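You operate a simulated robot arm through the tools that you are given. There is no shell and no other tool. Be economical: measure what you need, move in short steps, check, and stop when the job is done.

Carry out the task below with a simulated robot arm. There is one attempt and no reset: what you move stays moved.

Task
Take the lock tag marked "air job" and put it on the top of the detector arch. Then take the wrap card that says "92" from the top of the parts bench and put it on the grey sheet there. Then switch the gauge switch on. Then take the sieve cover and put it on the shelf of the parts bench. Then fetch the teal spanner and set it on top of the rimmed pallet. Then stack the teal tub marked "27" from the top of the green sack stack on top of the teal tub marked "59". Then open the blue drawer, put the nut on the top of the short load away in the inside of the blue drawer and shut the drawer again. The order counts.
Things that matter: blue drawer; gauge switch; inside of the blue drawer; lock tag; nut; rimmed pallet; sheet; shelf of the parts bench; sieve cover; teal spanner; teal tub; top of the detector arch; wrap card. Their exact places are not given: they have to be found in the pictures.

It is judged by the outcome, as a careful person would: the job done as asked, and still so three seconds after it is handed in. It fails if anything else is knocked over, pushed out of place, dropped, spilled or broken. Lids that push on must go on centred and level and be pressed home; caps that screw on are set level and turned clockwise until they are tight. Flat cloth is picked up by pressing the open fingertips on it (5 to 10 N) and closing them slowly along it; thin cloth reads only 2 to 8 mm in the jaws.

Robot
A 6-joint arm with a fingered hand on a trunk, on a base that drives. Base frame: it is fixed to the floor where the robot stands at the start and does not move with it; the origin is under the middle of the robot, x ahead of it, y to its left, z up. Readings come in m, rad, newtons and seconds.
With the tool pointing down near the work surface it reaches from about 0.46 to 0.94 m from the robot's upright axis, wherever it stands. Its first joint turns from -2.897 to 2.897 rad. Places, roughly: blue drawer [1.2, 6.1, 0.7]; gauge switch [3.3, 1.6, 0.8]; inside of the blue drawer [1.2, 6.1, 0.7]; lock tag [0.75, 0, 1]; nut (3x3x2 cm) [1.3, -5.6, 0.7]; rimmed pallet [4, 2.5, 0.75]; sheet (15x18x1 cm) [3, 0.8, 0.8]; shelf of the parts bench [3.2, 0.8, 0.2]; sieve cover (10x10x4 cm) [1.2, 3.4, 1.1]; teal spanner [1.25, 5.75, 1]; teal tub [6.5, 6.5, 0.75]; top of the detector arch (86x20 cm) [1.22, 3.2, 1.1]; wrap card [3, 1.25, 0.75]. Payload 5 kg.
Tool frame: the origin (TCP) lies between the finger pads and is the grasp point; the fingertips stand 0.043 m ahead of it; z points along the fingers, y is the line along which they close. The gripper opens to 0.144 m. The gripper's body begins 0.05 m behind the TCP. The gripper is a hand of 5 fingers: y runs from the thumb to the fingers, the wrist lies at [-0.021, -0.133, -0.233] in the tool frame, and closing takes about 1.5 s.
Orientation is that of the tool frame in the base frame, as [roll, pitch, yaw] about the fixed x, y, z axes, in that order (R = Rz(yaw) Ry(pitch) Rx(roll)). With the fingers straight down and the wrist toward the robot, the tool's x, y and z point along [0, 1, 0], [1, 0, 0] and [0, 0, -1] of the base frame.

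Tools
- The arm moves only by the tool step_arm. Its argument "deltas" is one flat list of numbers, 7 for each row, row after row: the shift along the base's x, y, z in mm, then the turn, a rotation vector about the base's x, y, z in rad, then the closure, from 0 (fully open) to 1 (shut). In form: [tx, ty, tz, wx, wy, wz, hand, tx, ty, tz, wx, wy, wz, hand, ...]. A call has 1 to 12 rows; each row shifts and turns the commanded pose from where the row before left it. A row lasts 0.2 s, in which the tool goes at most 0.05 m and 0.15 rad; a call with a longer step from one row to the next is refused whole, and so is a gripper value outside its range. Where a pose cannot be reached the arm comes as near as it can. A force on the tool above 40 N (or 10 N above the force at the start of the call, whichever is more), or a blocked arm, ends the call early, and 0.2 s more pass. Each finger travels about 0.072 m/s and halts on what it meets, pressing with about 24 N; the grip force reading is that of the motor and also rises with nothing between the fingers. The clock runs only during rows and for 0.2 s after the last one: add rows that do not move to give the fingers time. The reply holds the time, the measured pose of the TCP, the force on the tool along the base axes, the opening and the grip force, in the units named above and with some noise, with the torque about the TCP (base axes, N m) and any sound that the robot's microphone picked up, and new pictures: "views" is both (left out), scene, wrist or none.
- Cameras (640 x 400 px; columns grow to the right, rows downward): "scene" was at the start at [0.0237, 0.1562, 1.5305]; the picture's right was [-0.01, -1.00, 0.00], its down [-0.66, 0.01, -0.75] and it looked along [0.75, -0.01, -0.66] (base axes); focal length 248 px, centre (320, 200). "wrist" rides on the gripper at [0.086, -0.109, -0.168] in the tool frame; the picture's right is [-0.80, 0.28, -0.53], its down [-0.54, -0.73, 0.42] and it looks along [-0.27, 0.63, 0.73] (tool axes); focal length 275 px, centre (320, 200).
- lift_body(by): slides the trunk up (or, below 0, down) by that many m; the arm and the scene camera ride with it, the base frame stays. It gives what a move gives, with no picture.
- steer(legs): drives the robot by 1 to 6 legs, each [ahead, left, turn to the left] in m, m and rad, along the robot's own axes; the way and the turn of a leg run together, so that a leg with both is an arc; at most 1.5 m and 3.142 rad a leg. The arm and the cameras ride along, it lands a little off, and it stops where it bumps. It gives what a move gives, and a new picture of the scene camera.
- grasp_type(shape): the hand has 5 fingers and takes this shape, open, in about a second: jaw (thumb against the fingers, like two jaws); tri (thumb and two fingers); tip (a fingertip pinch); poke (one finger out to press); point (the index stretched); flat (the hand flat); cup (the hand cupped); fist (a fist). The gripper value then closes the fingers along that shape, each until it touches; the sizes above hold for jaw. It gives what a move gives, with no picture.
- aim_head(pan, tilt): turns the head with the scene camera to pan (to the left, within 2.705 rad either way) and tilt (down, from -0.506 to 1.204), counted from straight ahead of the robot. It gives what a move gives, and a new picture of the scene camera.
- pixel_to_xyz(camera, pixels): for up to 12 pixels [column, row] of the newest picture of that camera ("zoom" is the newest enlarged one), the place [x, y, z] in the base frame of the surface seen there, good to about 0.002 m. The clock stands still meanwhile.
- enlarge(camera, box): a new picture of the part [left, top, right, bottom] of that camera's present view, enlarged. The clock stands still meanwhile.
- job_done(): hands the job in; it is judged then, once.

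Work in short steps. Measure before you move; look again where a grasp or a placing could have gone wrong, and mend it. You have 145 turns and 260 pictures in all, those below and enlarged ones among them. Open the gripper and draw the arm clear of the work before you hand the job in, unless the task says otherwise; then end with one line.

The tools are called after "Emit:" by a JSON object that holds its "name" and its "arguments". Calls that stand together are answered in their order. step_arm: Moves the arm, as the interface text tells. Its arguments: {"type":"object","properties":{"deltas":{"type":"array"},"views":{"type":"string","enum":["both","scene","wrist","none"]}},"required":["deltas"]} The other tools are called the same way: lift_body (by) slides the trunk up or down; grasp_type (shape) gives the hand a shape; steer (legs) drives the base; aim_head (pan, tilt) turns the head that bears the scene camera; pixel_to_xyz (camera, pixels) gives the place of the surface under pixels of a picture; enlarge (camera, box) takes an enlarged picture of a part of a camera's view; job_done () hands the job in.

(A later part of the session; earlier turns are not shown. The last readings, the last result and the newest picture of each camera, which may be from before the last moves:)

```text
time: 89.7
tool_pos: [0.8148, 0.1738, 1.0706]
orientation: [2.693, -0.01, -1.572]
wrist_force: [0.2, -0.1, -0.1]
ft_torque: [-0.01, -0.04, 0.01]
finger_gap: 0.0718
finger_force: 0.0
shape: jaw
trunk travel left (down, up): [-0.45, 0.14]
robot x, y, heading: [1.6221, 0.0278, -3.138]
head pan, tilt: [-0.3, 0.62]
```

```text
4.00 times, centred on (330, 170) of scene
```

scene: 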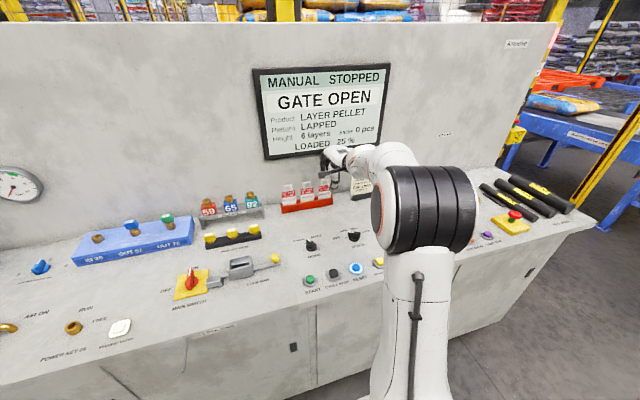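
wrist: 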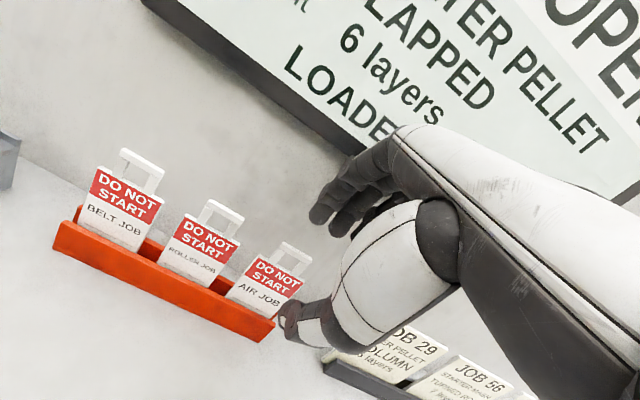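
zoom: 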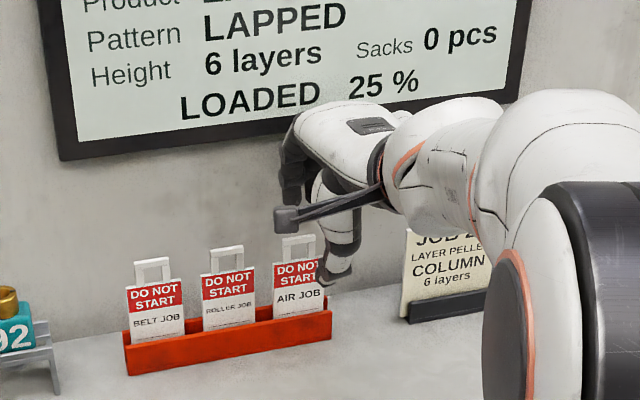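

Clearances look fine; I move in along the finger axis to straddle the tag.

Emit:
{"name": "step_arm", "arguments": {"deltas": [-12, -2, -25, 0, 0, 0, 0.5, -12, 0, -25, 0, 0, 0, 0.5, -8, 0, -17, 0, 0, 0, 0.5, 0, 0, 0, 0, 0, 0, 0.5], "views": "wrist"}}

Emit:
{"name": "enlarge", "arguments": {"camera": "scene", "box": [270, 120, 390, 220]}}

```text
time: 90.7
tool_pos: [0.7848, 0.172, 1.0029]
orientation: [2.692, -0.01, -1.573]
wrist_force: [4.8, 0.3, 0.1]
ft_torque: [-0.01, 0.0, -0.06]
finger_gap: 0.0706
finger_force: 0.0
shape: jaw
trunk travel left (down, up): [-0.45, 0.14]
robot x, y, heading: [1.6191, 0.0291, -3.135]
head pan, tilt: [-0.3, 0.62]
```

wrist: 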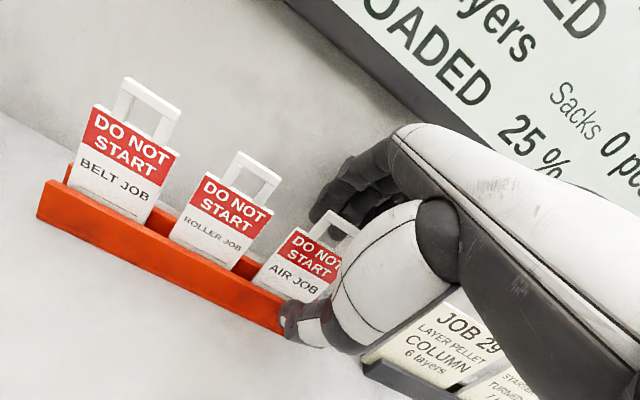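

```text
4.00 times, centred on (330, 170) of scene
```

zoom: 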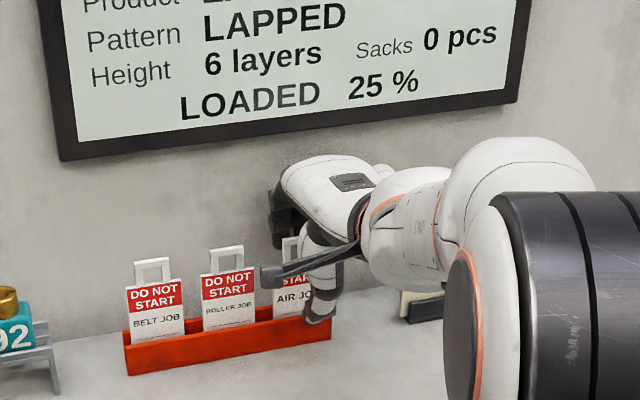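

The fingers straddle the tag with light contact. I close them.

Emit:
{"name": "step_arm", "arguments": {"deltas": [2, 0, 3, 0, 0, 0, 0.7, 0, 0, 0, 0, 0, 0, 0.9, 0, 0, 0, 0, 0, 0, 1, 0, 0, 0, 0, 0, 0, 1, 0, 0, 0, 0, 0, 0, 1, 0, 0, 0, 0, 0, 0, 1], "views": "wrist"}}

Emit:
{"name": "enlarge", "arguments": {"camera": "scene", "box": [270, 120, 390, 220]}}

```text
time: 92.1
tool_pos: [0.7868, 0.1719, 1.0078]
orientation: [2.694, -0.012, -1.574]
wrist_force: [8.7, -0.4, -1.7]
ft_torque: [0.03, -0.58, 0.02]
finger_gap: 0.0057
finger_force: 23.9
shape: jaw
trunk travel left (down, up): [-0.45, 0.14]
robot x, y, heading: [1.6152, 0.0255, -3.14]
head pan, tilt: [-0.3, 0.62]
```

wrist: 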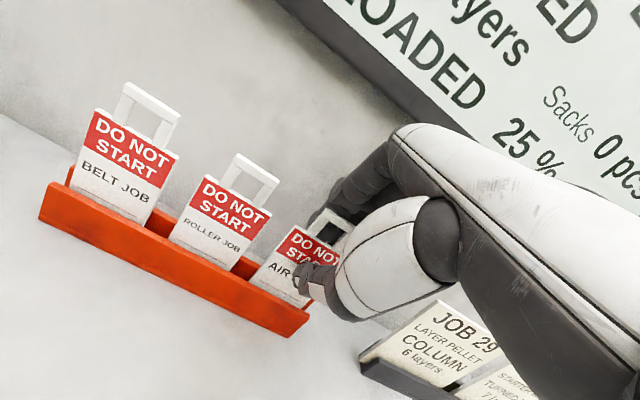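

```text
4.00 times, centred on (330, 170) of scene
```

zoom: 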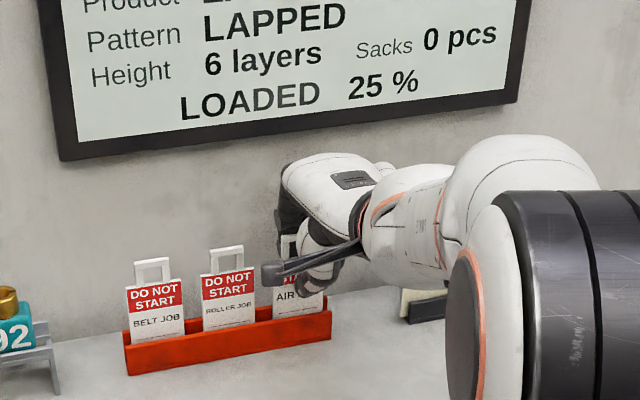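

Gripped (gap 5.7 mm). I lift straight up, then back away from the panel.

Emit:
{"name": "step_arm", "arguments": {"deltas": [0, 0, 15, 0, 0, 0, 1, 0, 0, 20, 0, 0, 0, 1, 5, 0, 20, 0, 0, 0, 1, 40, 0, 20, 0, 0, 0, 1, 45, 0, 10, 0, 0, 0, 1, 45, 0, 10, 0, 0, 0, 1, 45, 0, 10, 0, 0, 0, 1], "views": "both"}}

Emit:
{"name": "enlarge", "arguments": {"camera": "wrist", "box": [0, 100, 480, 400]}}

```text
time: 93.7
tool_pos: [0.9669, 0.1704, 1.1129]
orientation: [2.693, -0.011, -1.57]
wrist_force: [-0.3, -1.1, -1.0]
ft_torque: [-0.02, 0.0, 0.02]
finger_gap: 0.0052
finger_force: 23.9
shape: jaw
trunk travel left (down, up): [-0.45, 0.14]
robot x, y, heading: [1.6196, 0.0267, -3.139]
head pan, tilt: [-0.3, 0.62]
```

scene: 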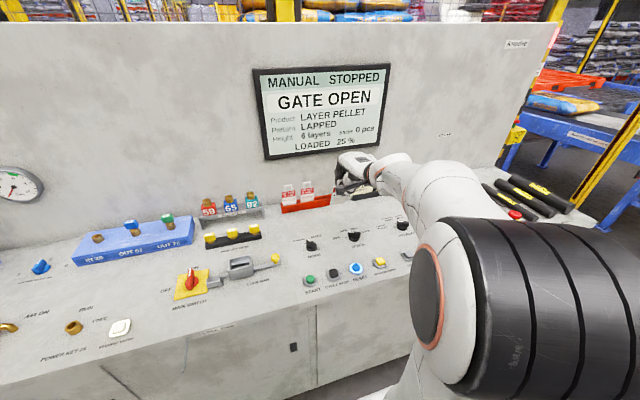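
wrist: 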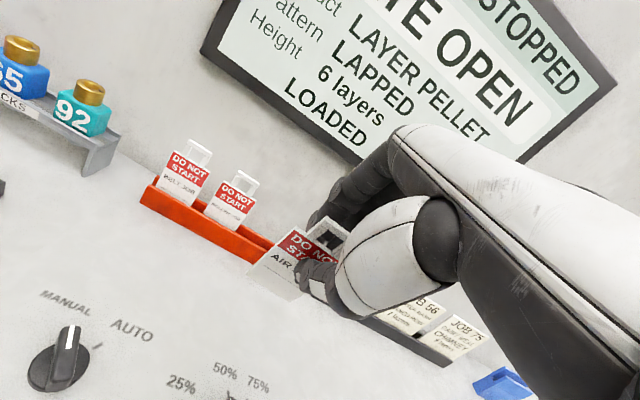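

```text
1.33 times, centred on (240, 250) of wrist
```

zoom: 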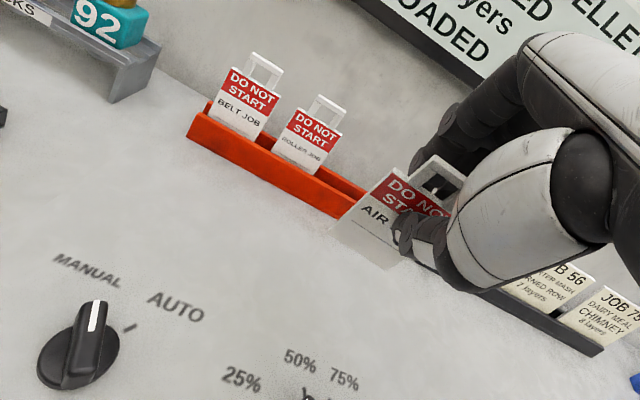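

Tag is held. I pull the arm in, then drive to stand before the detector arch facing +y.

Emit:
{"name": "step_arm", "arguments": {"deltas": [40, -15, 15, 0, 0, 0, 1, 40, -15, 15, 0, 0, 0, 1, 40, -15, 15, 0, 0, 0, 1, 30, -15, 15, 0, 0, 0, 1, 0, 0, 20, 0, 0, 0, 1], "views": "none"}}

Emit:
{"name": "steer", "arguments": {"legs": [[-0.2, 0, 0], [0, 0, -1.571], [1.4, 0, 0], [0.5, 0.55, 0]]}}

Emit:
{"name": "aim_head", "arguments": {"pan": 0, "tilt": 0.6}}

```text
time: 94.9
tool_pos: [1.1164, 0.1112, 1.1927]
orientation: [2.695, -0.012, -1.573]
wrist_force: [1.4, 0.0, -1.0]
ft_torque: [0.03, 0.0, -0.01]
finger_gap: 0.0054
finger_force: 23.8
shape: jaw
trunk travel left (down, up): [-0.45, 0.14]
robot x, y, heading: [1.6181, 0.0259, -3.137]
head pan, tilt: [-0.3, 0.62]
```

```text
time: 110.6
tool_pos: [1.3581, 2.4384, 1.1935]
orientation: [2.694, -0.013, 3.14]
wrist_force: [0.8, 0.6, -0.6]
ft_torque: [-0.01, 0.03, -0.01]
finger_gap: 0.0054
finger_force: 23.8
shape: jaw
trunk travel left (down, up): [-0.45, 0.14]
robot x, y, heading: [1.2756, 1.9341, 1.57]
head pan, tilt: [-0.3, 0.62]
```

scene: 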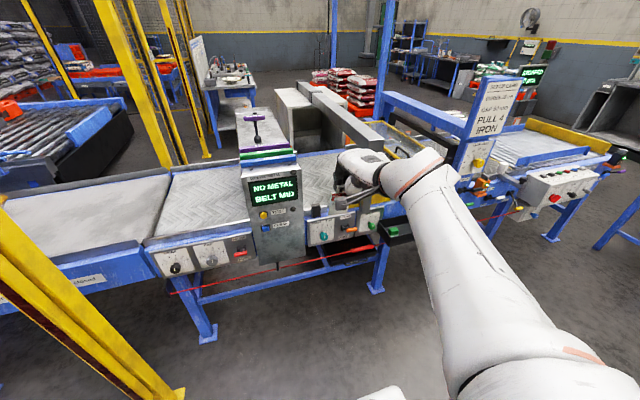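

```text
time: 111.4
tool_pos: [1.3605, 2.4394, 1.1936]
orientation: [2.692, -0.011, 3.139]
wrist_force: [0.6, 0.0, -0.2]
ft_torque: [0.01, 0.04, 0.02]
finger_gap: 0.0054
finger_force: 24.2
shape: jaw
trunk travel left (down, up): [-0.45, 0.14]
robot x, y, heading: [1.2711, 1.9359, 1.574]
head pan, tilt: [0.0, 0.6]
```

scene: 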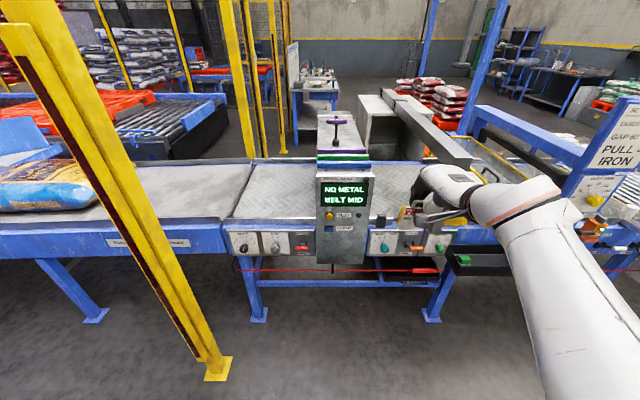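

Emit:
{"name": "enlarge", "arguments": {"camera": "scene", "box": [290, 90, 450, 190]}}

Emit:
{"name": "pixel_to_xyz", "arguments": {"camera": "scene", "pixels": [[320, 158], [367, 158], [322, 115], [350, 113], [343, 143], [337, 122], [320, 140], [360, 140], [342, 153], [425, 150], [350, 122]]}}

```text
4.00 times, centred on (370, 140) of scene
```

zoom: 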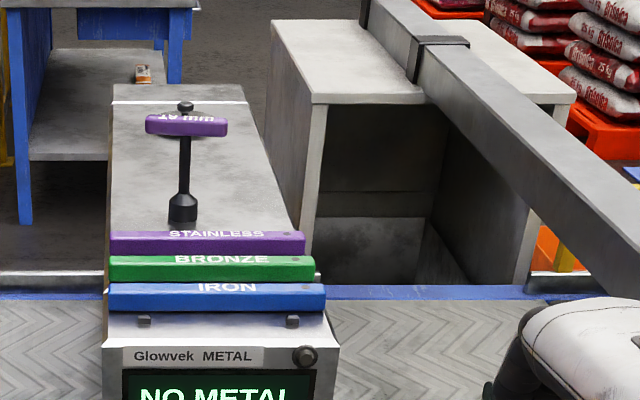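

```text
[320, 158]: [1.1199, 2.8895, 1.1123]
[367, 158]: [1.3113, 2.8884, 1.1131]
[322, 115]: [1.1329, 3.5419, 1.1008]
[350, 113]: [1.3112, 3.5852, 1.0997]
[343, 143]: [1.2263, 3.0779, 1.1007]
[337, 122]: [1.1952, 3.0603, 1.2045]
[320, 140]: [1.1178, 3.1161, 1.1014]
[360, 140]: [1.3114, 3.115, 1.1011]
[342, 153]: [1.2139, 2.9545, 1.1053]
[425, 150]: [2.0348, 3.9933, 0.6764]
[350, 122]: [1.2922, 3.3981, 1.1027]
```

The arch top is clear behind the T-handled item at y≈3.1. I measure how near the base can get to the conveyor, and look at the T item.

Emit:
{"name": "aim_head", "arguments": {"pan": 0, "tilt": 1.15}}

Emit:
{"name": "pixel_to_xyz", "arguments": {"camera": "scene", "pixels": [[320, 60], [320, 100], [320, 330], [350, 345], [400, 150], [250, 100], [330, 390], [380, 350]]}}

```text
time: 112.3
tool_pos: [1.3588, 2.4384, 1.1937]
orientation: [2.692, -0.011, 3.139]
wrist_force: [-0.1, -0.7, 0.3]
ft_torque: [0.01, 0.02, 0.03]
finger_gap: 0.0054
finger_force: 24.2
shape: jaw
trunk travel left (down, up): [-0.45, 0.14]
robot x, y, heading: [1.271, 1.9355, 1.573]
head pan, tilt: [0.0, 1.15]
```

scene: 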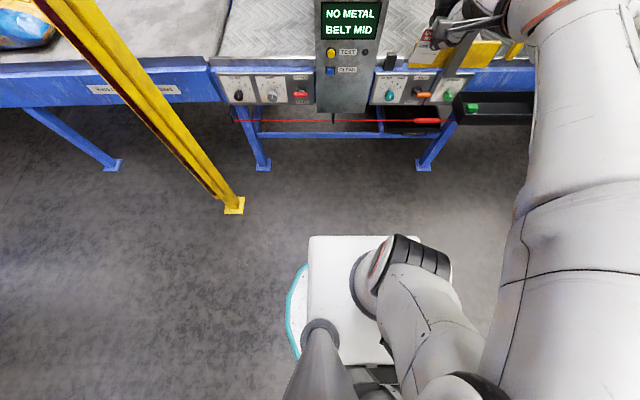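

```text
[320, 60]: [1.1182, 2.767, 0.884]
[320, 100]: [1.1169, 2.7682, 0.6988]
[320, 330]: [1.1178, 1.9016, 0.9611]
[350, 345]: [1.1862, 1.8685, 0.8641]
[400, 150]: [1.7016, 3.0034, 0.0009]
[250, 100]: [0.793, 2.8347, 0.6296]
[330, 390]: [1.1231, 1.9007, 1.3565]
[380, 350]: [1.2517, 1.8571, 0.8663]
```

There's room: detector face at y≈2.77. I drive 0.37 m ahead, and raise the hand before.

Emit:
{"name": "step_arm", "arguments": {"deltas": [0, -10, 45, 0, 0, 0, 1, 0, -10, 45, 0, 0, 0, 1, 0, 0, 40, 0, 0, 0, 1], "views": "none"}}

Emit:
{"name": "steer", "arguments": {"legs": [[0.38, 0, 0]]}}

Emit:
{"name": "aim_head", "arguments": {"pan": 0, "tilt": 0.6}}

Emit:
{"name": "enlarge", "arguments": {"camera": "scene", "box": [260, 60, 480, 220]}}

```text
time: 113.2
tool_pos: [1.3585, 2.4181, 1.3238]
orientation: [2.694, -0.012, 3.14]
wrist_force: [1.2, 0.1, -0.5]
ft_torque: [0.03, -0.02, -0.03]
finger_gap: 0.0051
finger_force: 24.3
shape: jaw
trunk travel left (down, up): [-0.45, 0.14]
robot x, y, heading: [1.279, 1.9343, 1.572]
head pan, tilt: [0.0, 1.15]
```

```text
time: 115.6
tool_pos: [1.356, 2.8004, 1.3233]
orientation: [2.692, -0.012, 3.14]
wrist_force: [-0.2, 0.8, 0.5]
ft_torque: [-0.02, 0.03, 0.0]
finger_gap: 0.0054
finger_force: 24.2
shape: jaw
trunk travel left (down, up): [-0.45, 0.14]
robot x, y, heading: [1.275, 2.3155, 1.577]
head pan, tilt: [0.0, 1.15]
```

scene: 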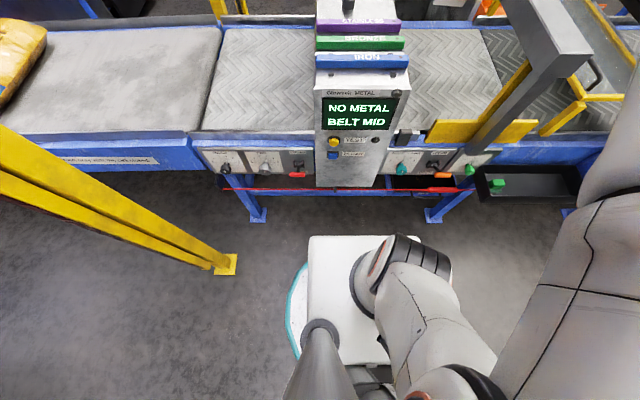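

```text
time: 116.5
tool_pos: [1.3575, 2.8005, 1.3243]
orientation: [2.694, -0.01, 3.139]
wrist_force: [-0.6, 0.3, -0.8]
ft_torque: [-0.02, 0.0, -0.05]
finger_gap: 0.0053
finger_force: 24.0
shape: jaw
trunk travel left (down, up): [-0.45, 0.14]
robot x, y, heading: [1.2721, 2.3138, 1.575]
head pan, tilt: [0.0, 0.6]
```

scene: 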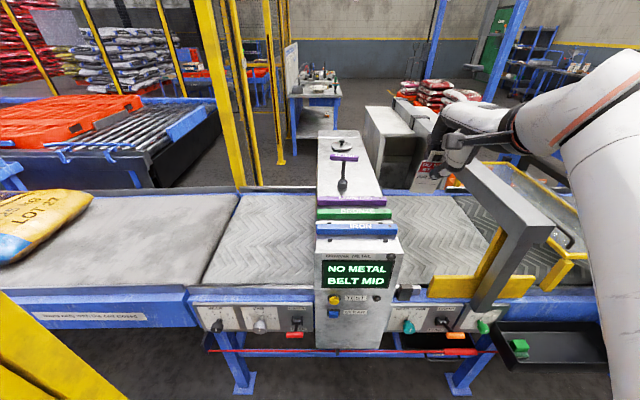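

```text
2.50 times, centred on (370, 140) of scene
```

zoom: 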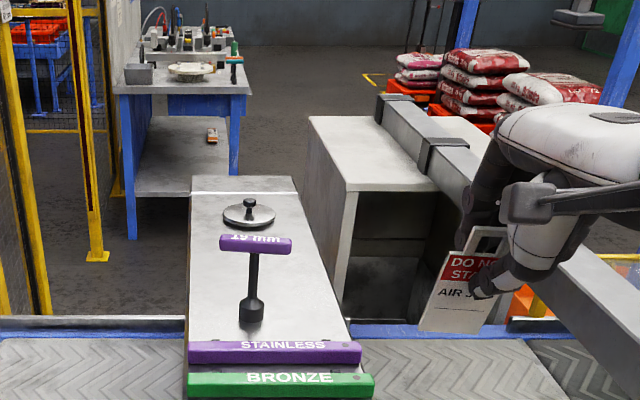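

The round knobbed lid behind the T item is the sieve cover. I measure items on the arch.

Emit:
{"name": "pixel_to_xyz", "arguments": {"camera": "zoom", "pixels": [[225, 212], [273, 212], [250, 201], [250, 226], [222, 243], [290, 245], [250, 310], [310, 290], [195, 185], [292, 180], [280, 250], [330, 330]]}}

```text
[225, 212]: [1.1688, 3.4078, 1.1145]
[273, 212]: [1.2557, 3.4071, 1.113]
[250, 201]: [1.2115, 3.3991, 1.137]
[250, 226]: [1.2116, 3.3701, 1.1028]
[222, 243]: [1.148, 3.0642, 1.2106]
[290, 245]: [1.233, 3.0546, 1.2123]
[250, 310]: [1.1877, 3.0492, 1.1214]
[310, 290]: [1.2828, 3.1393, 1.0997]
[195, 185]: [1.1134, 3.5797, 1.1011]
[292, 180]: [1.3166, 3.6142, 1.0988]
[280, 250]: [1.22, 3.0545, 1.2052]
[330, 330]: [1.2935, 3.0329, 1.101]
```

I measure the held tag's corners to know its lower edge and lean.

Emit:
{"name": "enlarge", "arguments": {"camera": "scene", "box": [390, 130, 480, 200]}}

Emit:
{"name": "pixel_to_xyz", "arguments": {"camera": "scene", "pixels": [[430, 189], [445, 189], [437, 180], [438, 170], [441, 163]]}}

```text
5.71 times, centred on (435, 165) of scene
```

zoom: 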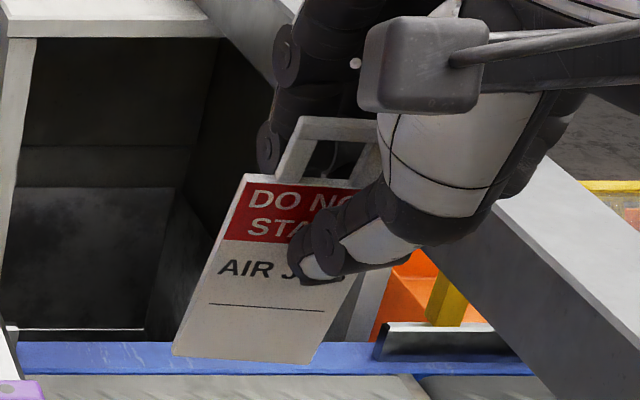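

```text
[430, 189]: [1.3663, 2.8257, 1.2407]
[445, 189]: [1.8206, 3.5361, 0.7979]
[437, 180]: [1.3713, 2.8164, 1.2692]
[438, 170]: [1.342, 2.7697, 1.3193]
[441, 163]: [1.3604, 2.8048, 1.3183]
```

Tag lower edge is ~95 mm below the TCP. I edge 0.1 m closer, then carry the tag high over the arch to y≈3.24.

Emit:
{"name": "steer", "arguments": {"legs": [[0.09, 0, 0]]}}

Emit:
{"name": "step_arm", "arguments": {"deltas": [0, 20, 25, 0, 0, 0, 1, 0, 45, 0, 0, 0, 0, 1, 0, 45, 0, 0, 0, 0, 1, 0, 45, 0, 0, 0, 0, 1, 0, 45, 0, 0, 0, 0, 1, 0, 45, 0, 0, 0, 0, 1, 0, 45, 0, 0, 0, 0, 1, 0, 45, 0, 0, 0, 0, 1, 0, 17, 0, 0, 0, 0, 1, -40, 0, 0, 0, 0, 0, 1, -40, 0, 0, 0, 0, 0, 1, -30, 0, 0, 0, 0, 0, 1], "views": "both"}}

Emit:
{"name": "enlarge", "arguments": {"camera": "scene", "box": [280, 60, 440, 200]}}

```text
time: 117.6
tool_pos: [1.3571, 2.8903, 1.3236]
orientation: [2.695, -0.012, 3.14]
wrist_force: [0.6, 0.0, 0.6]
ft_torque: [-0.02, 0.03, -0.01]
finger_gap: 0.0054
finger_force: 24.2
shape: jaw
trunk travel left (down, up): [-0.45, 0.14]
robot x, y, heading: [1.272, 2.4039, 1.579]
head pan, tilt: [0.0, 0.6]
```

scene: 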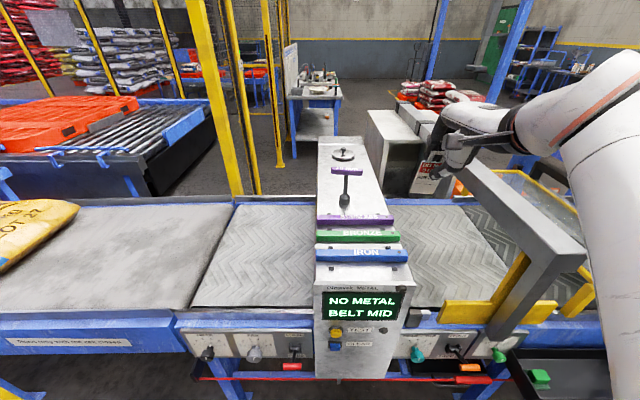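

```text
time: 120.2
tool_pos: [1.2466, 3.2404, 1.349]
orientation: [2.693, -0.01, 3.139]
wrist_force: [-0.1, 0.4, -0.5]
ft_torque: [0.01, 0.0, 0.03]
finger_gap: 0.0054
finger_force: 23.9
shape: jaw
trunk travel left (down, up): [-0.45, 0.14]
robot x, y, heading: [1.2729, 2.4034, 1.575]
head pan, tilt: [0.0, 0.6]
```

scene: 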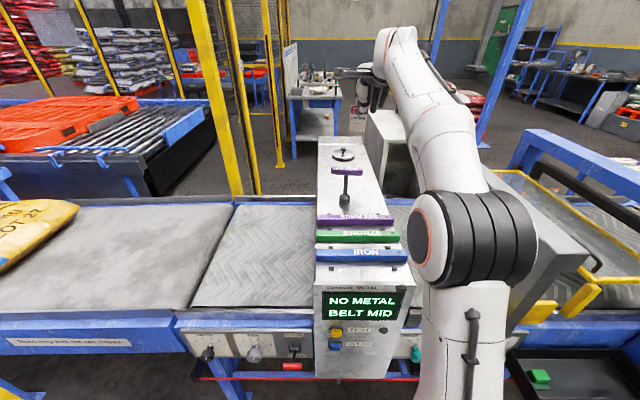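
wrist: 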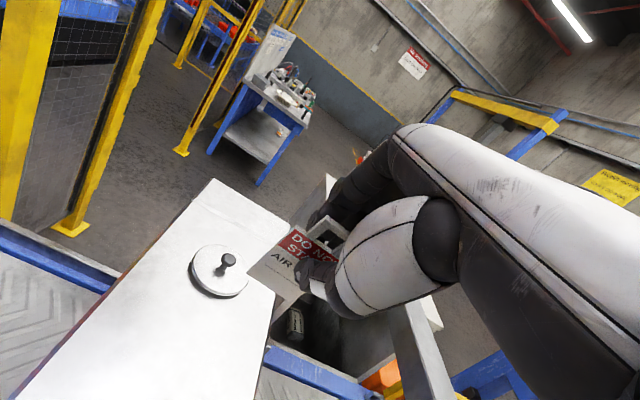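

```text
2.86 times, centred on (360, 130) of scene
```

zoom: 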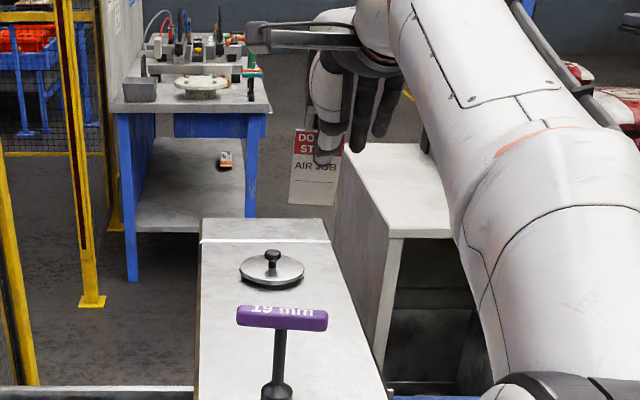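

I lower toward the surface in stages.

Emit:
{"name": "step_arm", "arguments": {"deltas": [0, 0, -40, 0, 0, 0, 1, 0, 0, -40, 0, 0, 0, 1, 0, 0, -40, 0, 0, 0, 1, 0, 0, 0, 0, 0, 0, 1], "views": "wrist"}}

Emit:
{"name": "enlarge", "arguments": {"camera": "scene", "box": [300, 100, 420, 200]}}

```text
time: 121.2
tool_pos: [1.2459, 3.243, 1.2286]
orientation: [2.694, -0.012, 3.139]
wrist_force: [-0.2, 0.6, -0.6]
ft_torque: [-0.01, 0.0, -0.01]
finger_gap: 0.0054
finger_force: 24.2
shape: jaw
trunk travel left (down, up): [-0.45, 0.14]
robot x, y, heading: [1.2746, 2.4055, 1.571]
head pan, tilt: [0.0, 0.6]
```

wrist: 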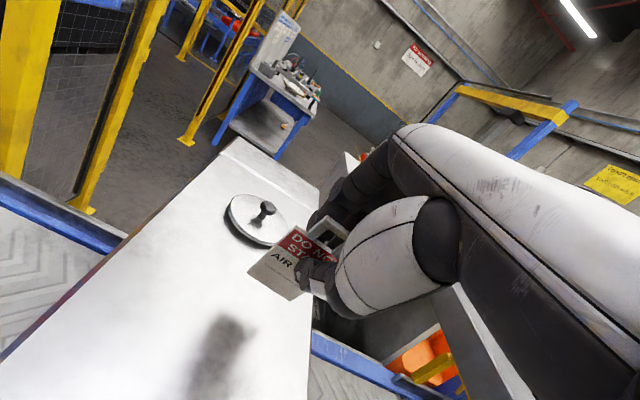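

```text
4.00 times, centred on (360, 150) of scene
```

zoom: 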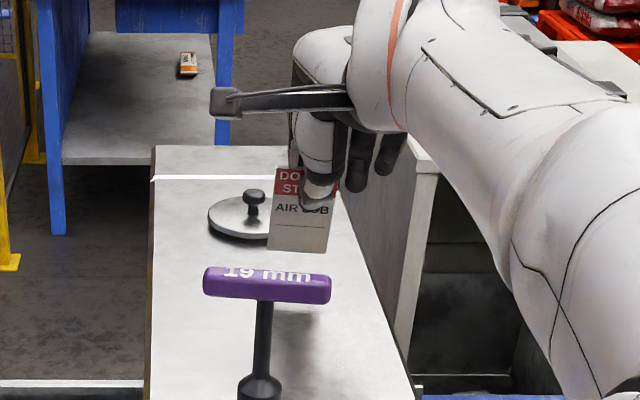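

I lower the last ~30 mm in small steps until light contact.

Emit:
{"name": "step_arm", "arguments": {"deltas": [0, 0, -15, 0, 0, 0, 1, 0, 0, -8, 0, 0, 0, 1, 0, 0, -5, 0, 0, 0, 1, 0, 0, 0, 0, 0, 0, 1], "views": "none"}}

Emit:
{"name": "enlarge", "arguments": {"camera": "scene", "box": [300, 100, 420, 200]}}

Emit:
{"name": "pixel_to_xyz", "arguments": {"camera": "zoom", "pixels": [[275, 245], [300, 250], [300, 235], [260, 265], [300, 275]]}}

```text
time: 122.2
tool_pos: [1.2454, 3.24, 1.2006]
orientation: [2.692, -0.011, 3.14]
wrist_force: [0.1, -0.1, -1.0]
ft_torque: [-0.05, 0.0, 0.03]
finger_gap: 0.0053
finger_force: 23.2
shape: jaw
trunk travel left (down, up): [-0.45, 0.14]
robot x, y, heading: [1.2731, 2.406, 1.573]
head pan, tilt: [0.0, 0.6]
```

```text
4.00 times, centred on (360, 150) of scene
```

zoom: 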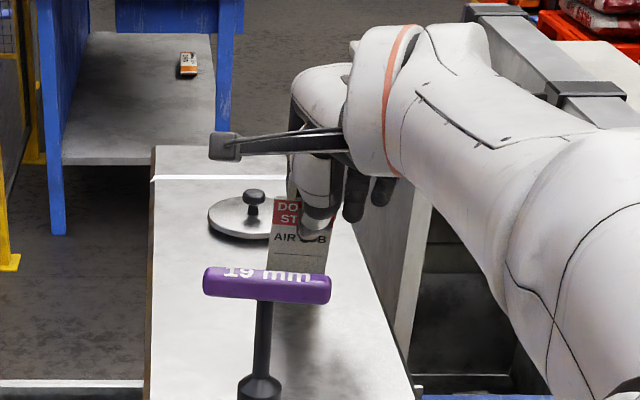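

```text
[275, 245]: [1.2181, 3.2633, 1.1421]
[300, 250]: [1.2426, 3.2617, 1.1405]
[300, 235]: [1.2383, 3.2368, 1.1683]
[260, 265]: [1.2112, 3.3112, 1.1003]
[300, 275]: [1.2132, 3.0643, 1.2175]
```

Nearly down; I descend until contact shows, then open gently.

Emit:
{"name": "step_arm", "arguments": {"deltas": [0, 0, -3, 0, 0, 0, 1, 0, 0, -3, 0, 0, 0, 1, 0, 0, 0, 0, 0, 0, 1], "views": "none"}}

```text
time: 123.0
tool_pos: [1.2452, 3.2403, 1.1974]
orientation: [2.688, -0.011, 3.139]
wrist_force: [-2.5, -1.6, 9.4]
ft_torque: [0.11, 0.0, 0.06]
finger_gap: 0.0058
finger_force: 24.3
shape: jaw
trunk travel left (down, up): [-0.45, 0.14]
robot x, y, heading: [1.2754, 2.405, 1.569]
head pan, tilt: [0.0, 0.6]
```

Contact (9 N). I open the fingers slowly and check.

Emit:
{"name": "step_arm", "arguments": {"deltas": [0, 0, 1, 0, 0, 0, 0.95, 0, 0, 0, 0, 0, 0, 0.9, 0, 0, 0, 0, 0, 0, 0.8, 0, 0, 0, 0, 0, 0, 0.65, 0, 0, 0, 0, 0, 0, 0.5, 0, 0, 0, 0, 0, 0, 0.5], "views": "wrist"}}

Emit:
{"name": "enlarge", "arguments": {"camera": "scene", "box": [300, 100, 420, 200]}}

```text
time: 124.4
tool_pos: [1.2465, 3.2418, 1.1956]
orientation: [2.694, -0.012, 3.14]
wrist_force: [-0.4, -0.4, 0.5]
ft_torque: [0.0, -0.02, 0.02]
finger_gap: 0.0715
finger_force: 0.0
shape: jaw
trunk travel left (down, up): [-0.45, 0.14]
robot x, y, heading: [1.2703, 2.4039, 1.579]
head pan, tilt: [0.0, 0.6]
```

wrist: 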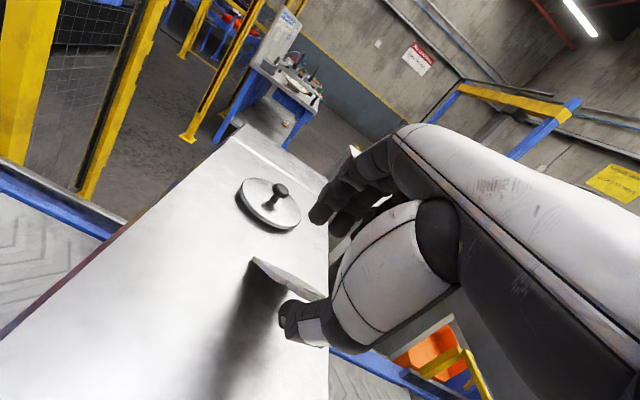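

```text
4.00 times, centred on (360, 150) of scene
```

zoom: 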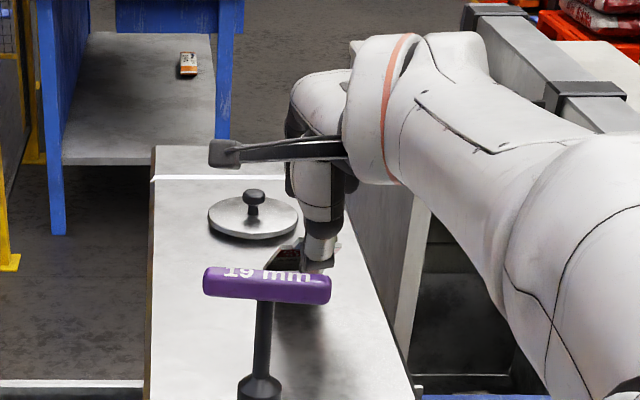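

The tag leans on the thumb. I lower the hand a little so the tag lies nearly flat, then slide the thumb out sideways to the right.

Emit:
{"name": "step_arm", "arguments": {"deltas": [0, 0, -8, 0, 0, 0, 0.5, 0, -5, -8, 0, 0, 0, 0.5, 0, -5, -5, 0, 0, 0, 0.5, 0, 0, 0, 0, 0, 0, 0.5], "views": "wrist"}}

Emit:
{"name": "enlarge", "arguments": {"camera": "wrist", "box": [180, 220, 420, 370]}}

```text
time: 125.4
tool_pos: [1.2461, 3.2309, 1.1733]
orientation: [2.694, -0.011, 3.14]
wrist_force: [0.6, -0.1, 0.5]
ft_torque: [-0.03, 0.04, -0.01]
finger_gap: 0.0714
finger_force: 0.0
shape: jaw
trunk travel left (down, up): [-0.45, 0.14]
robot x, y, heading: [1.2743, 2.4042, 1.58]
head pan, tilt: [0.0, 0.6]
```

wrist: 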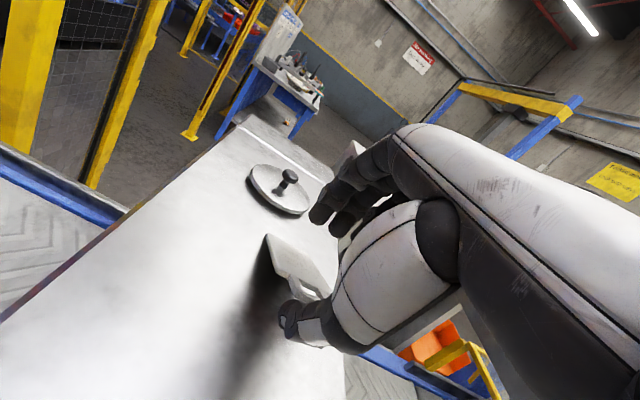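

```text
2.67 times, centred on (300, 295) of wrist
```

zoom: 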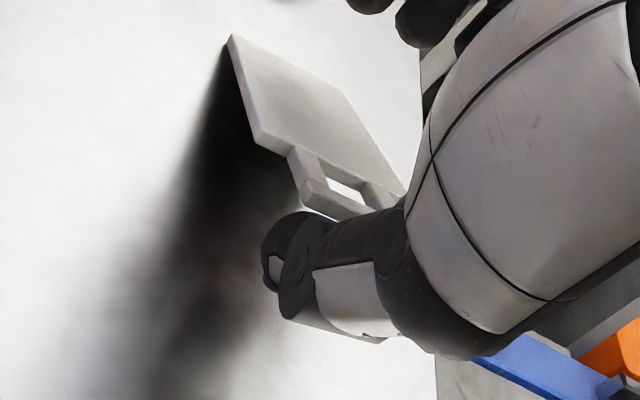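

Only the loop end rests on the thumb; I slide the hand right 70 mm.

Emit:
{"name": "step_arm", "arguments": {"deltas": [15, 0, 0, 0, 0, 0, 0.5, 20, 0, 0, 0, 0, 0, 0.5, 20, 0, 0, 0, 0, 0, 0.5, 20, 0, 0, 0, 0, 0, 0.5], "views": "both"}}

Emit:
{"name": "enlarge", "arguments": {"camera": "scene", "box": [300, 100, 420, 200]}}

```text
time: 126.4
tool_pos: [1.3208, 3.2308, 1.1737]
orientation: [2.695, -0.01, 3.139]
wrist_force: [0.3, -0.5, -0.1]
ft_torque: [0.03, -0.03, 0.01]
finger_gap: 0.0716
finger_force: 0.2
shape: jaw
trunk travel left (down, up): [-0.45, 0.14]
robot x, y, heading: [1.2742, 2.4036, 1.57]
head pan, tilt: [0.0, 0.6]
```

scene: 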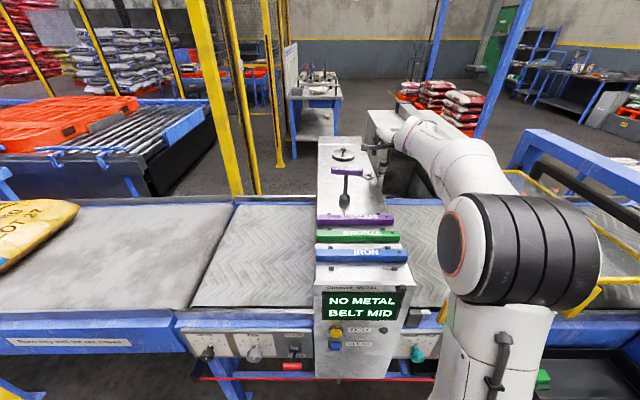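
wrist: 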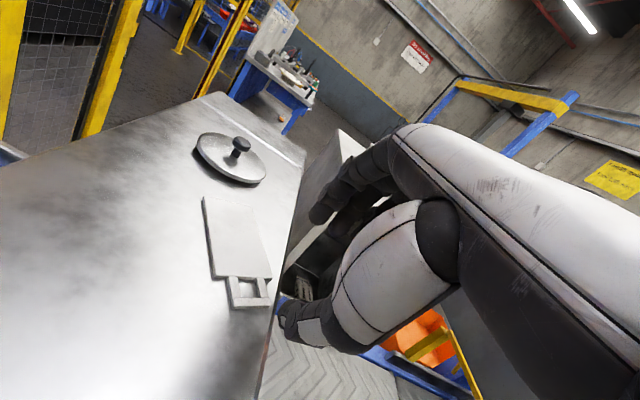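

```text
4.00 times, centred on (360, 150) of scene
```

zoom: 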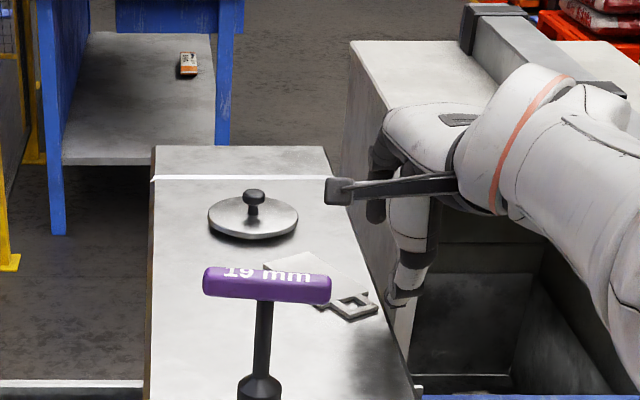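

The tag lies flat on the arch. I raise and retract the arm, then drive toward the parts bench.

Emit:
{"name": "step_arm", "arguments": {"deltas": [25, 0, 45, 0, 0, 0, 0.3, 10, 0, 48, 0, 0, 0, 0, 0, 0, 48, 0, 0, 0, 0, 0, -45, 0, -0.08, 0, 0, 0, 0, -45, 0, -0.08, 0, 0, 0, 0, -45, 0, -0.08, 0, 0, 0, 0, -45, 0, -0.08, 0, 0, 0, 0, -45, 0, -0.08, 0, 0, 0, 0, -45, 0, -0.05, 0, 0, 0, 0, -45, -15, 0, 0, 0, 0, 0, -25, -20, 0, 0, 0, 0], "views": "none"}}

Emit:
{"name": "steer", "arguments": {"legs": [[-0.5, 0, 0], [0, 0, -1.571], [0.75, -0.8, 0]]}}

Emit:
{"name": "aim_head", "arguments": {"pan": 0, "tilt": 0.45}}

```text
refused: row 1 steps farther than a row can; nothing moved
```

```text
time: 138.4
tool_pos: [2.8642, 1.0679, 1.1736]
orientation: [2.694, -0.011, 1.576]
wrist_force: [-0.1, -0.1, 0.0]
ft_torque: [0.01, 0.0, -0.03]
finger_gap: 0.0717
finger_force: 0.0
shape: jaw
trunk travel left (down, up): [-0.45, 0.14]
robot x, y, heading: [2.0364, 1.1072, 0.011]
head pan, tilt: [0.0, 0.6]
```

scene: 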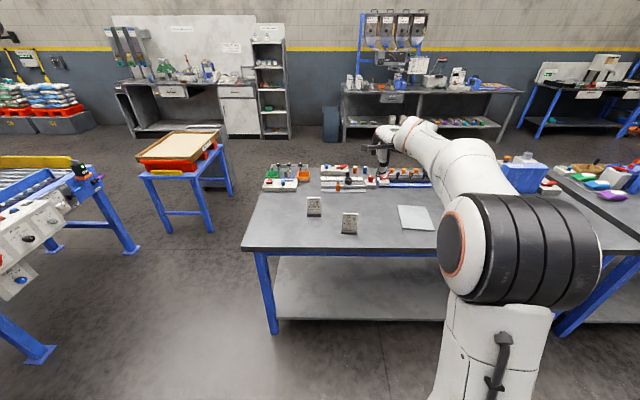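

```text
time: 139.1
tool_pos: [2.864, 1.0677, 1.1743]
orientation: [2.696, -0.012, 1.576]
wrist_force: [0.7, 0.2, -1.3]
ft_torque: [0.0, -0.02, -0.01]
finger_gap: 0.0716
finger_force: 0.1
shape: jaw
trunk travel left (down, up): [-0.45, 0.14]
robot x, y, heading: [2.0399, 1.112, 0.009]
head pan, tilt: [0.0, 0.45]
```

scene: 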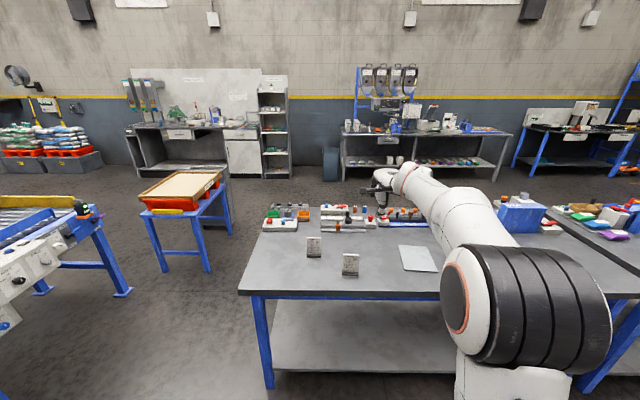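

The raise was refused, yet the drive went well; I'll check the arch later. Now the bench: two wrap cards at (314,247) and (350,265), the sheet at (418,258). I read the cards and measure.

Emit:
{"name": "enlarge", "arguments": {"camera": "scene", "box": [250, 190, 450, 300]}}

Emit:
{"name": "pixel_to_xyz", "arguments": {"camera": "scene", "pixels": [[314, 247], [350, 265], [418, 258], [400, 246], [428, 246], [436, 270], [404, 270], [242, 290], [270, 230], [330, 230], [430, 295], [350, 290]]}}

```text
3.20 times, centred on (350, 245) of scene
```

zoom: 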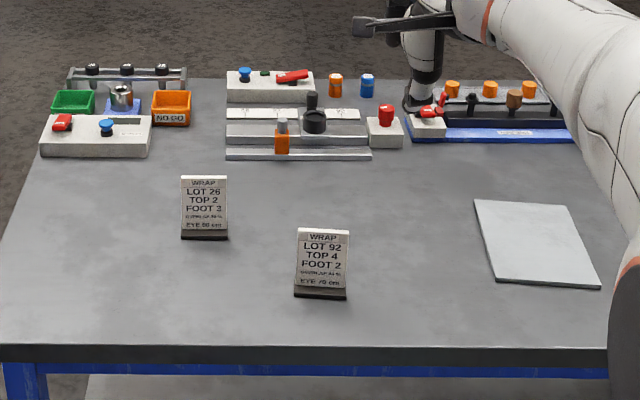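

```text
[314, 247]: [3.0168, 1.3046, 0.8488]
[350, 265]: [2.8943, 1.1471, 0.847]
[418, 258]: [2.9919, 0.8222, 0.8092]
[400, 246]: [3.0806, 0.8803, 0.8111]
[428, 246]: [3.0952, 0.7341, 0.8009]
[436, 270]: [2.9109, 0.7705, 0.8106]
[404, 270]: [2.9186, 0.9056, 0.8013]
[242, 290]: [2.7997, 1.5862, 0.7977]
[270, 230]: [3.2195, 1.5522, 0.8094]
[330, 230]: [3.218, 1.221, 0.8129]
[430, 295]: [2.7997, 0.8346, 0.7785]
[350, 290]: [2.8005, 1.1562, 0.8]
```

The "92" card stands at about (2.894,1.147). I straighten the hand to vertical, pull it back a little, and zoom in on the card edges.

Emit:
{"name": "step_arm", "arguments": {"deltas": [-40, 0, 10, 0, 0.09, 0, 0.5, -40, 0, 10, 0, 0.09, 0, 0.5, -40, 0, 10, 0, 0.09, 0, 0.5, -40, 0, 0, 0, 0.09, 0, 0.5, -40, 0, 0, 0, 0.09, 0, 0.5], "views": "none"}}

Emit:
{"name": "aim_head", "arguments": {"pan": 0, "tilt": 0.7}}

Emit:
{"name": "enlarge", "arguments": {"camera": "scene", "box": [320, 180, 380, 220]}}

```text
time: 140.3
tool_pos: [2.6642, 1.0672, 1.2031]
orientation: [-3.138, -0.014, 1.572]
wrist_force: [-0.2, -0.1, -0.9]
ft_torque: [0.01, 0.01, 0.02]
finger_gap: 0.0718
finger_force: 0.0
shape: jaw
trunk travel left (down, up): [-0.45, 0.14]
robot x, y, heading: [2.0385, 1.1076, 0.011]
head pan, tilt: [0.0, 0.45]
```

```text
time: 141.1
tool_pos: [2.6652, 1.0683, 1.2034]
orientation: [-3.14, -0.013, 1.569]
wrist_force: [0.2, -0.2, -0.4]
ft_torque: [0.01, 0.05, 0.0]
finger_gap: 0.0717
finger_force: 0.0
shape: jaw
trunk travel left (down, up): [-0.45, 0.14]
robot x, y, heading: [2.0381, 1.1094, 0.011]
head pan, tilt: [0.0, 0.7]
```

scene: 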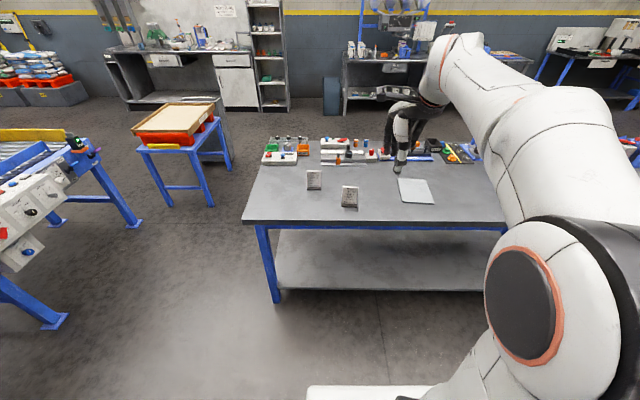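

```text
10.00 times, centred on (350, 200) of scene
```

zoom: 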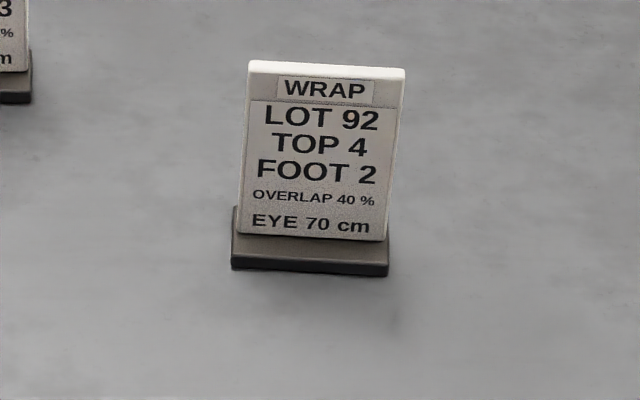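

Emit:
{"name": "pixel_to_xyz", "arguments": {"camera": "zoom", "pixels": [[255, 66], [398, 73], [250, 100], [395, 100], [245, 215], [380, 225], [235, 225], [388, 250], [232, 262], [330, 68]]}}

Emit:
{"name": "pixel_to_xyz", "arguments": {"camera": "scene", "pixels": [[397, 178], [427, 178], [434, 204], [402, 202], [415, 190]]}}

Emit:
{"name": "steer", "arguments": {"legs": [[0.2, -0.07, 0]]}}

```text
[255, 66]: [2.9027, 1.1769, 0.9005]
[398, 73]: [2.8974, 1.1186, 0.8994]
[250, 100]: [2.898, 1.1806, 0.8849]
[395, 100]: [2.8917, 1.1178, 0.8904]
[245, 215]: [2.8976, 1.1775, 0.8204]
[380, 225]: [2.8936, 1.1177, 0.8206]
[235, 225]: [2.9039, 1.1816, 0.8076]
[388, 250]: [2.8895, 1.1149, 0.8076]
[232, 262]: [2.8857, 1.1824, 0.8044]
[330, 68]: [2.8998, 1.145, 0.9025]
```

```text
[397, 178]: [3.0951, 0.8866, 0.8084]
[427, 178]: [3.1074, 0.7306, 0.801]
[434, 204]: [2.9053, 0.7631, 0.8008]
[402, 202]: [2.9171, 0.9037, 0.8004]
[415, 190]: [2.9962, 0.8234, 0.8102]
```

```text
time: 142.7
tool_pos: [2.8676, 1.0009, 1.2035]
orientation: [-3.139, -0.013, 1.572]
wrist_force: [0.0, 0.3, -0.1]
ft_torque: [0.05, 0.04, 0.03]
finger_gap: 0.072
finger_force: 0.1
shape: jaw
trunk travel left (down, up): [-0.45, 0.14]
robot x, y, heading: [2.2394, 1.0412, 0.008]
head pan, tilt: [0.0, 0.7]
```

scene: 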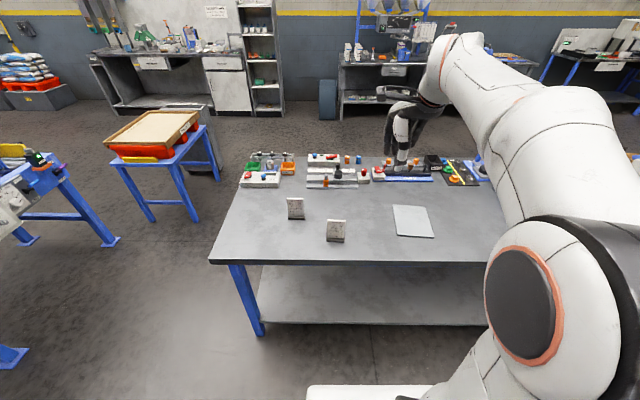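

I align with the card (about -0.1 rad yaw) and go over it, then down.

Emit:
{"name": "step_arm", "arguments": {"deltas": [8, 37, -20, 0, 0, -0.025, 0.5, 8, 37, -20, 0, 0, -0.025, 0.5, 8, 37, -20, 0, 0, -0.025, 0.5, 8, 36, -20, 0, 0, -0.025, 0.5, 0, 0, -45, 0, 0, 0, 0.5, 0, 0, -45, 0, 0, 0, 0.5, 0, 0, -45, 0, 0, 0, 0.5, 0, 0, 0, 0, 0, 0, 0.5], "views": "both"}}

Emit:
{"name": "enlarge", "arguments": {"camera": "scene", "box": [270, 150, 410, 260]}}

```text
time: 144.5
tool_pos: [2.8976, 1.1478, 0.9888]
orientation: [-3.139, -0.011, 1.472]
wrist_force: [0.0, -0.6, -0.7]
ft_torque: [0.0, 0.01, -0.03]
finger_gap: 0.072
finger_force: 0.0
shape: jaw
trunk travel left (down, up): [-0.45, 0.14]
robot x, y, heading: [2.2406, 1.0393, 0.013]
head pan, tilt: [0.0, 0.7]
```

scene: 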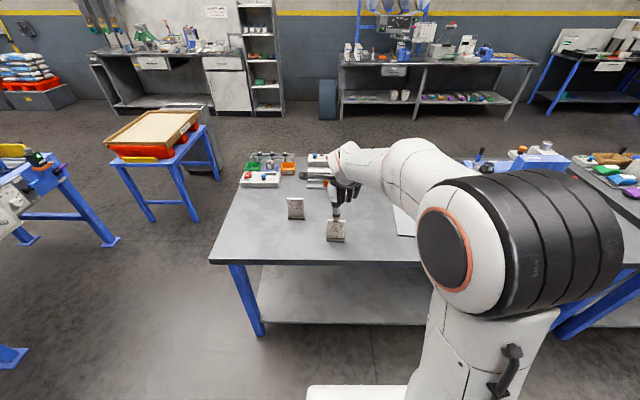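
wrist: 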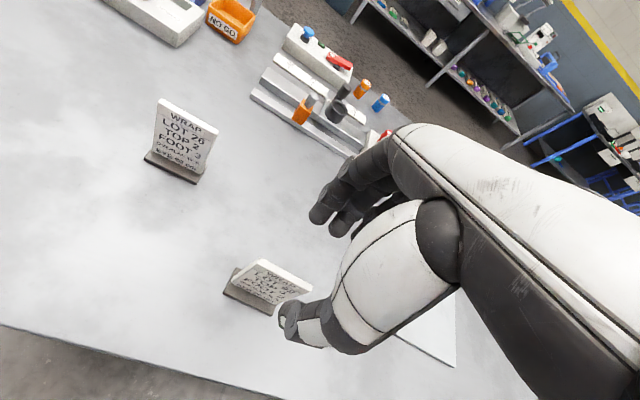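

```text
3.64 times, centred on (340, 205) of scene
```

zoom: 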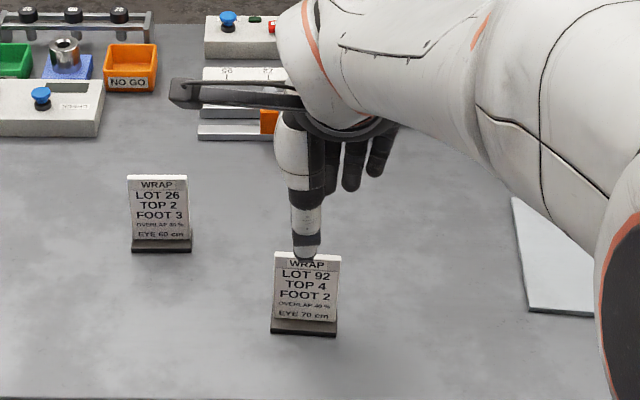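

Well aligned; I descend and close.

Emit:
{"name": "step_arm", "arguments": {"deltas": [3, 0, -40, 0, 0, 0, 0.5, 0, 0, -40, 0, 0, 0, 0.5, 0, 0, -29, 0, 0, 0, 0.5, 0, 0, 0, 0, 0, 0, 0.7, 0, 0, 0, 0, 0, 0, 0.9, 0, 0, 0, 0, 0, 0, 1, 0, 0, 0, 0, 0, 0, 1, 0, 0, 0, 0, 0, 0, 1], "views": "wrist"}}

Emit:
{"name": "enlarge", "arguments": {"camera": "scene", "box": [270, 150, 410, 260]}}

```text
time: 146.3
tool_pos: [2.9008, 1.1489, 0.8787]
orientation: [-3.137, -0.011, 1.471]
wrist_force: [-0.6, -0.3, 0.1]
ft_torque: [0.01, 0.01, 0.0]
finger_gap: 0.003
finger_force: 23.6
shape: jaw
trunk travel left (down, up): [-0.45, 0.14]
robot x, y, heading: [2.2413, 1.0457, 0.015]
head pan, tilt: [0.0, 0.7]
```

wrist: 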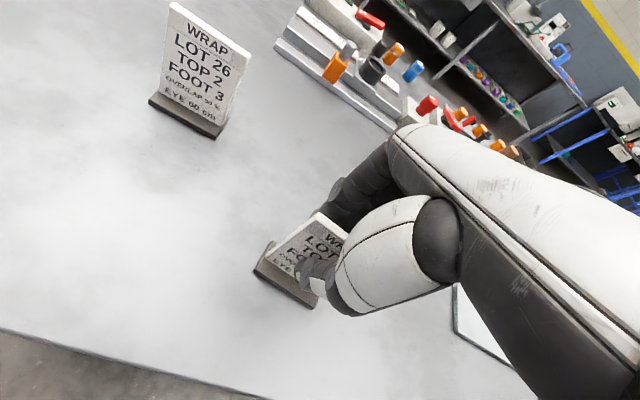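

```text
3.64 times, centred on (340, 205) of scene
```

zoom: 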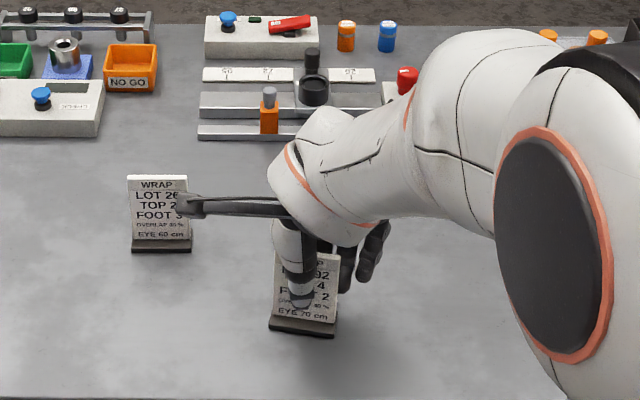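

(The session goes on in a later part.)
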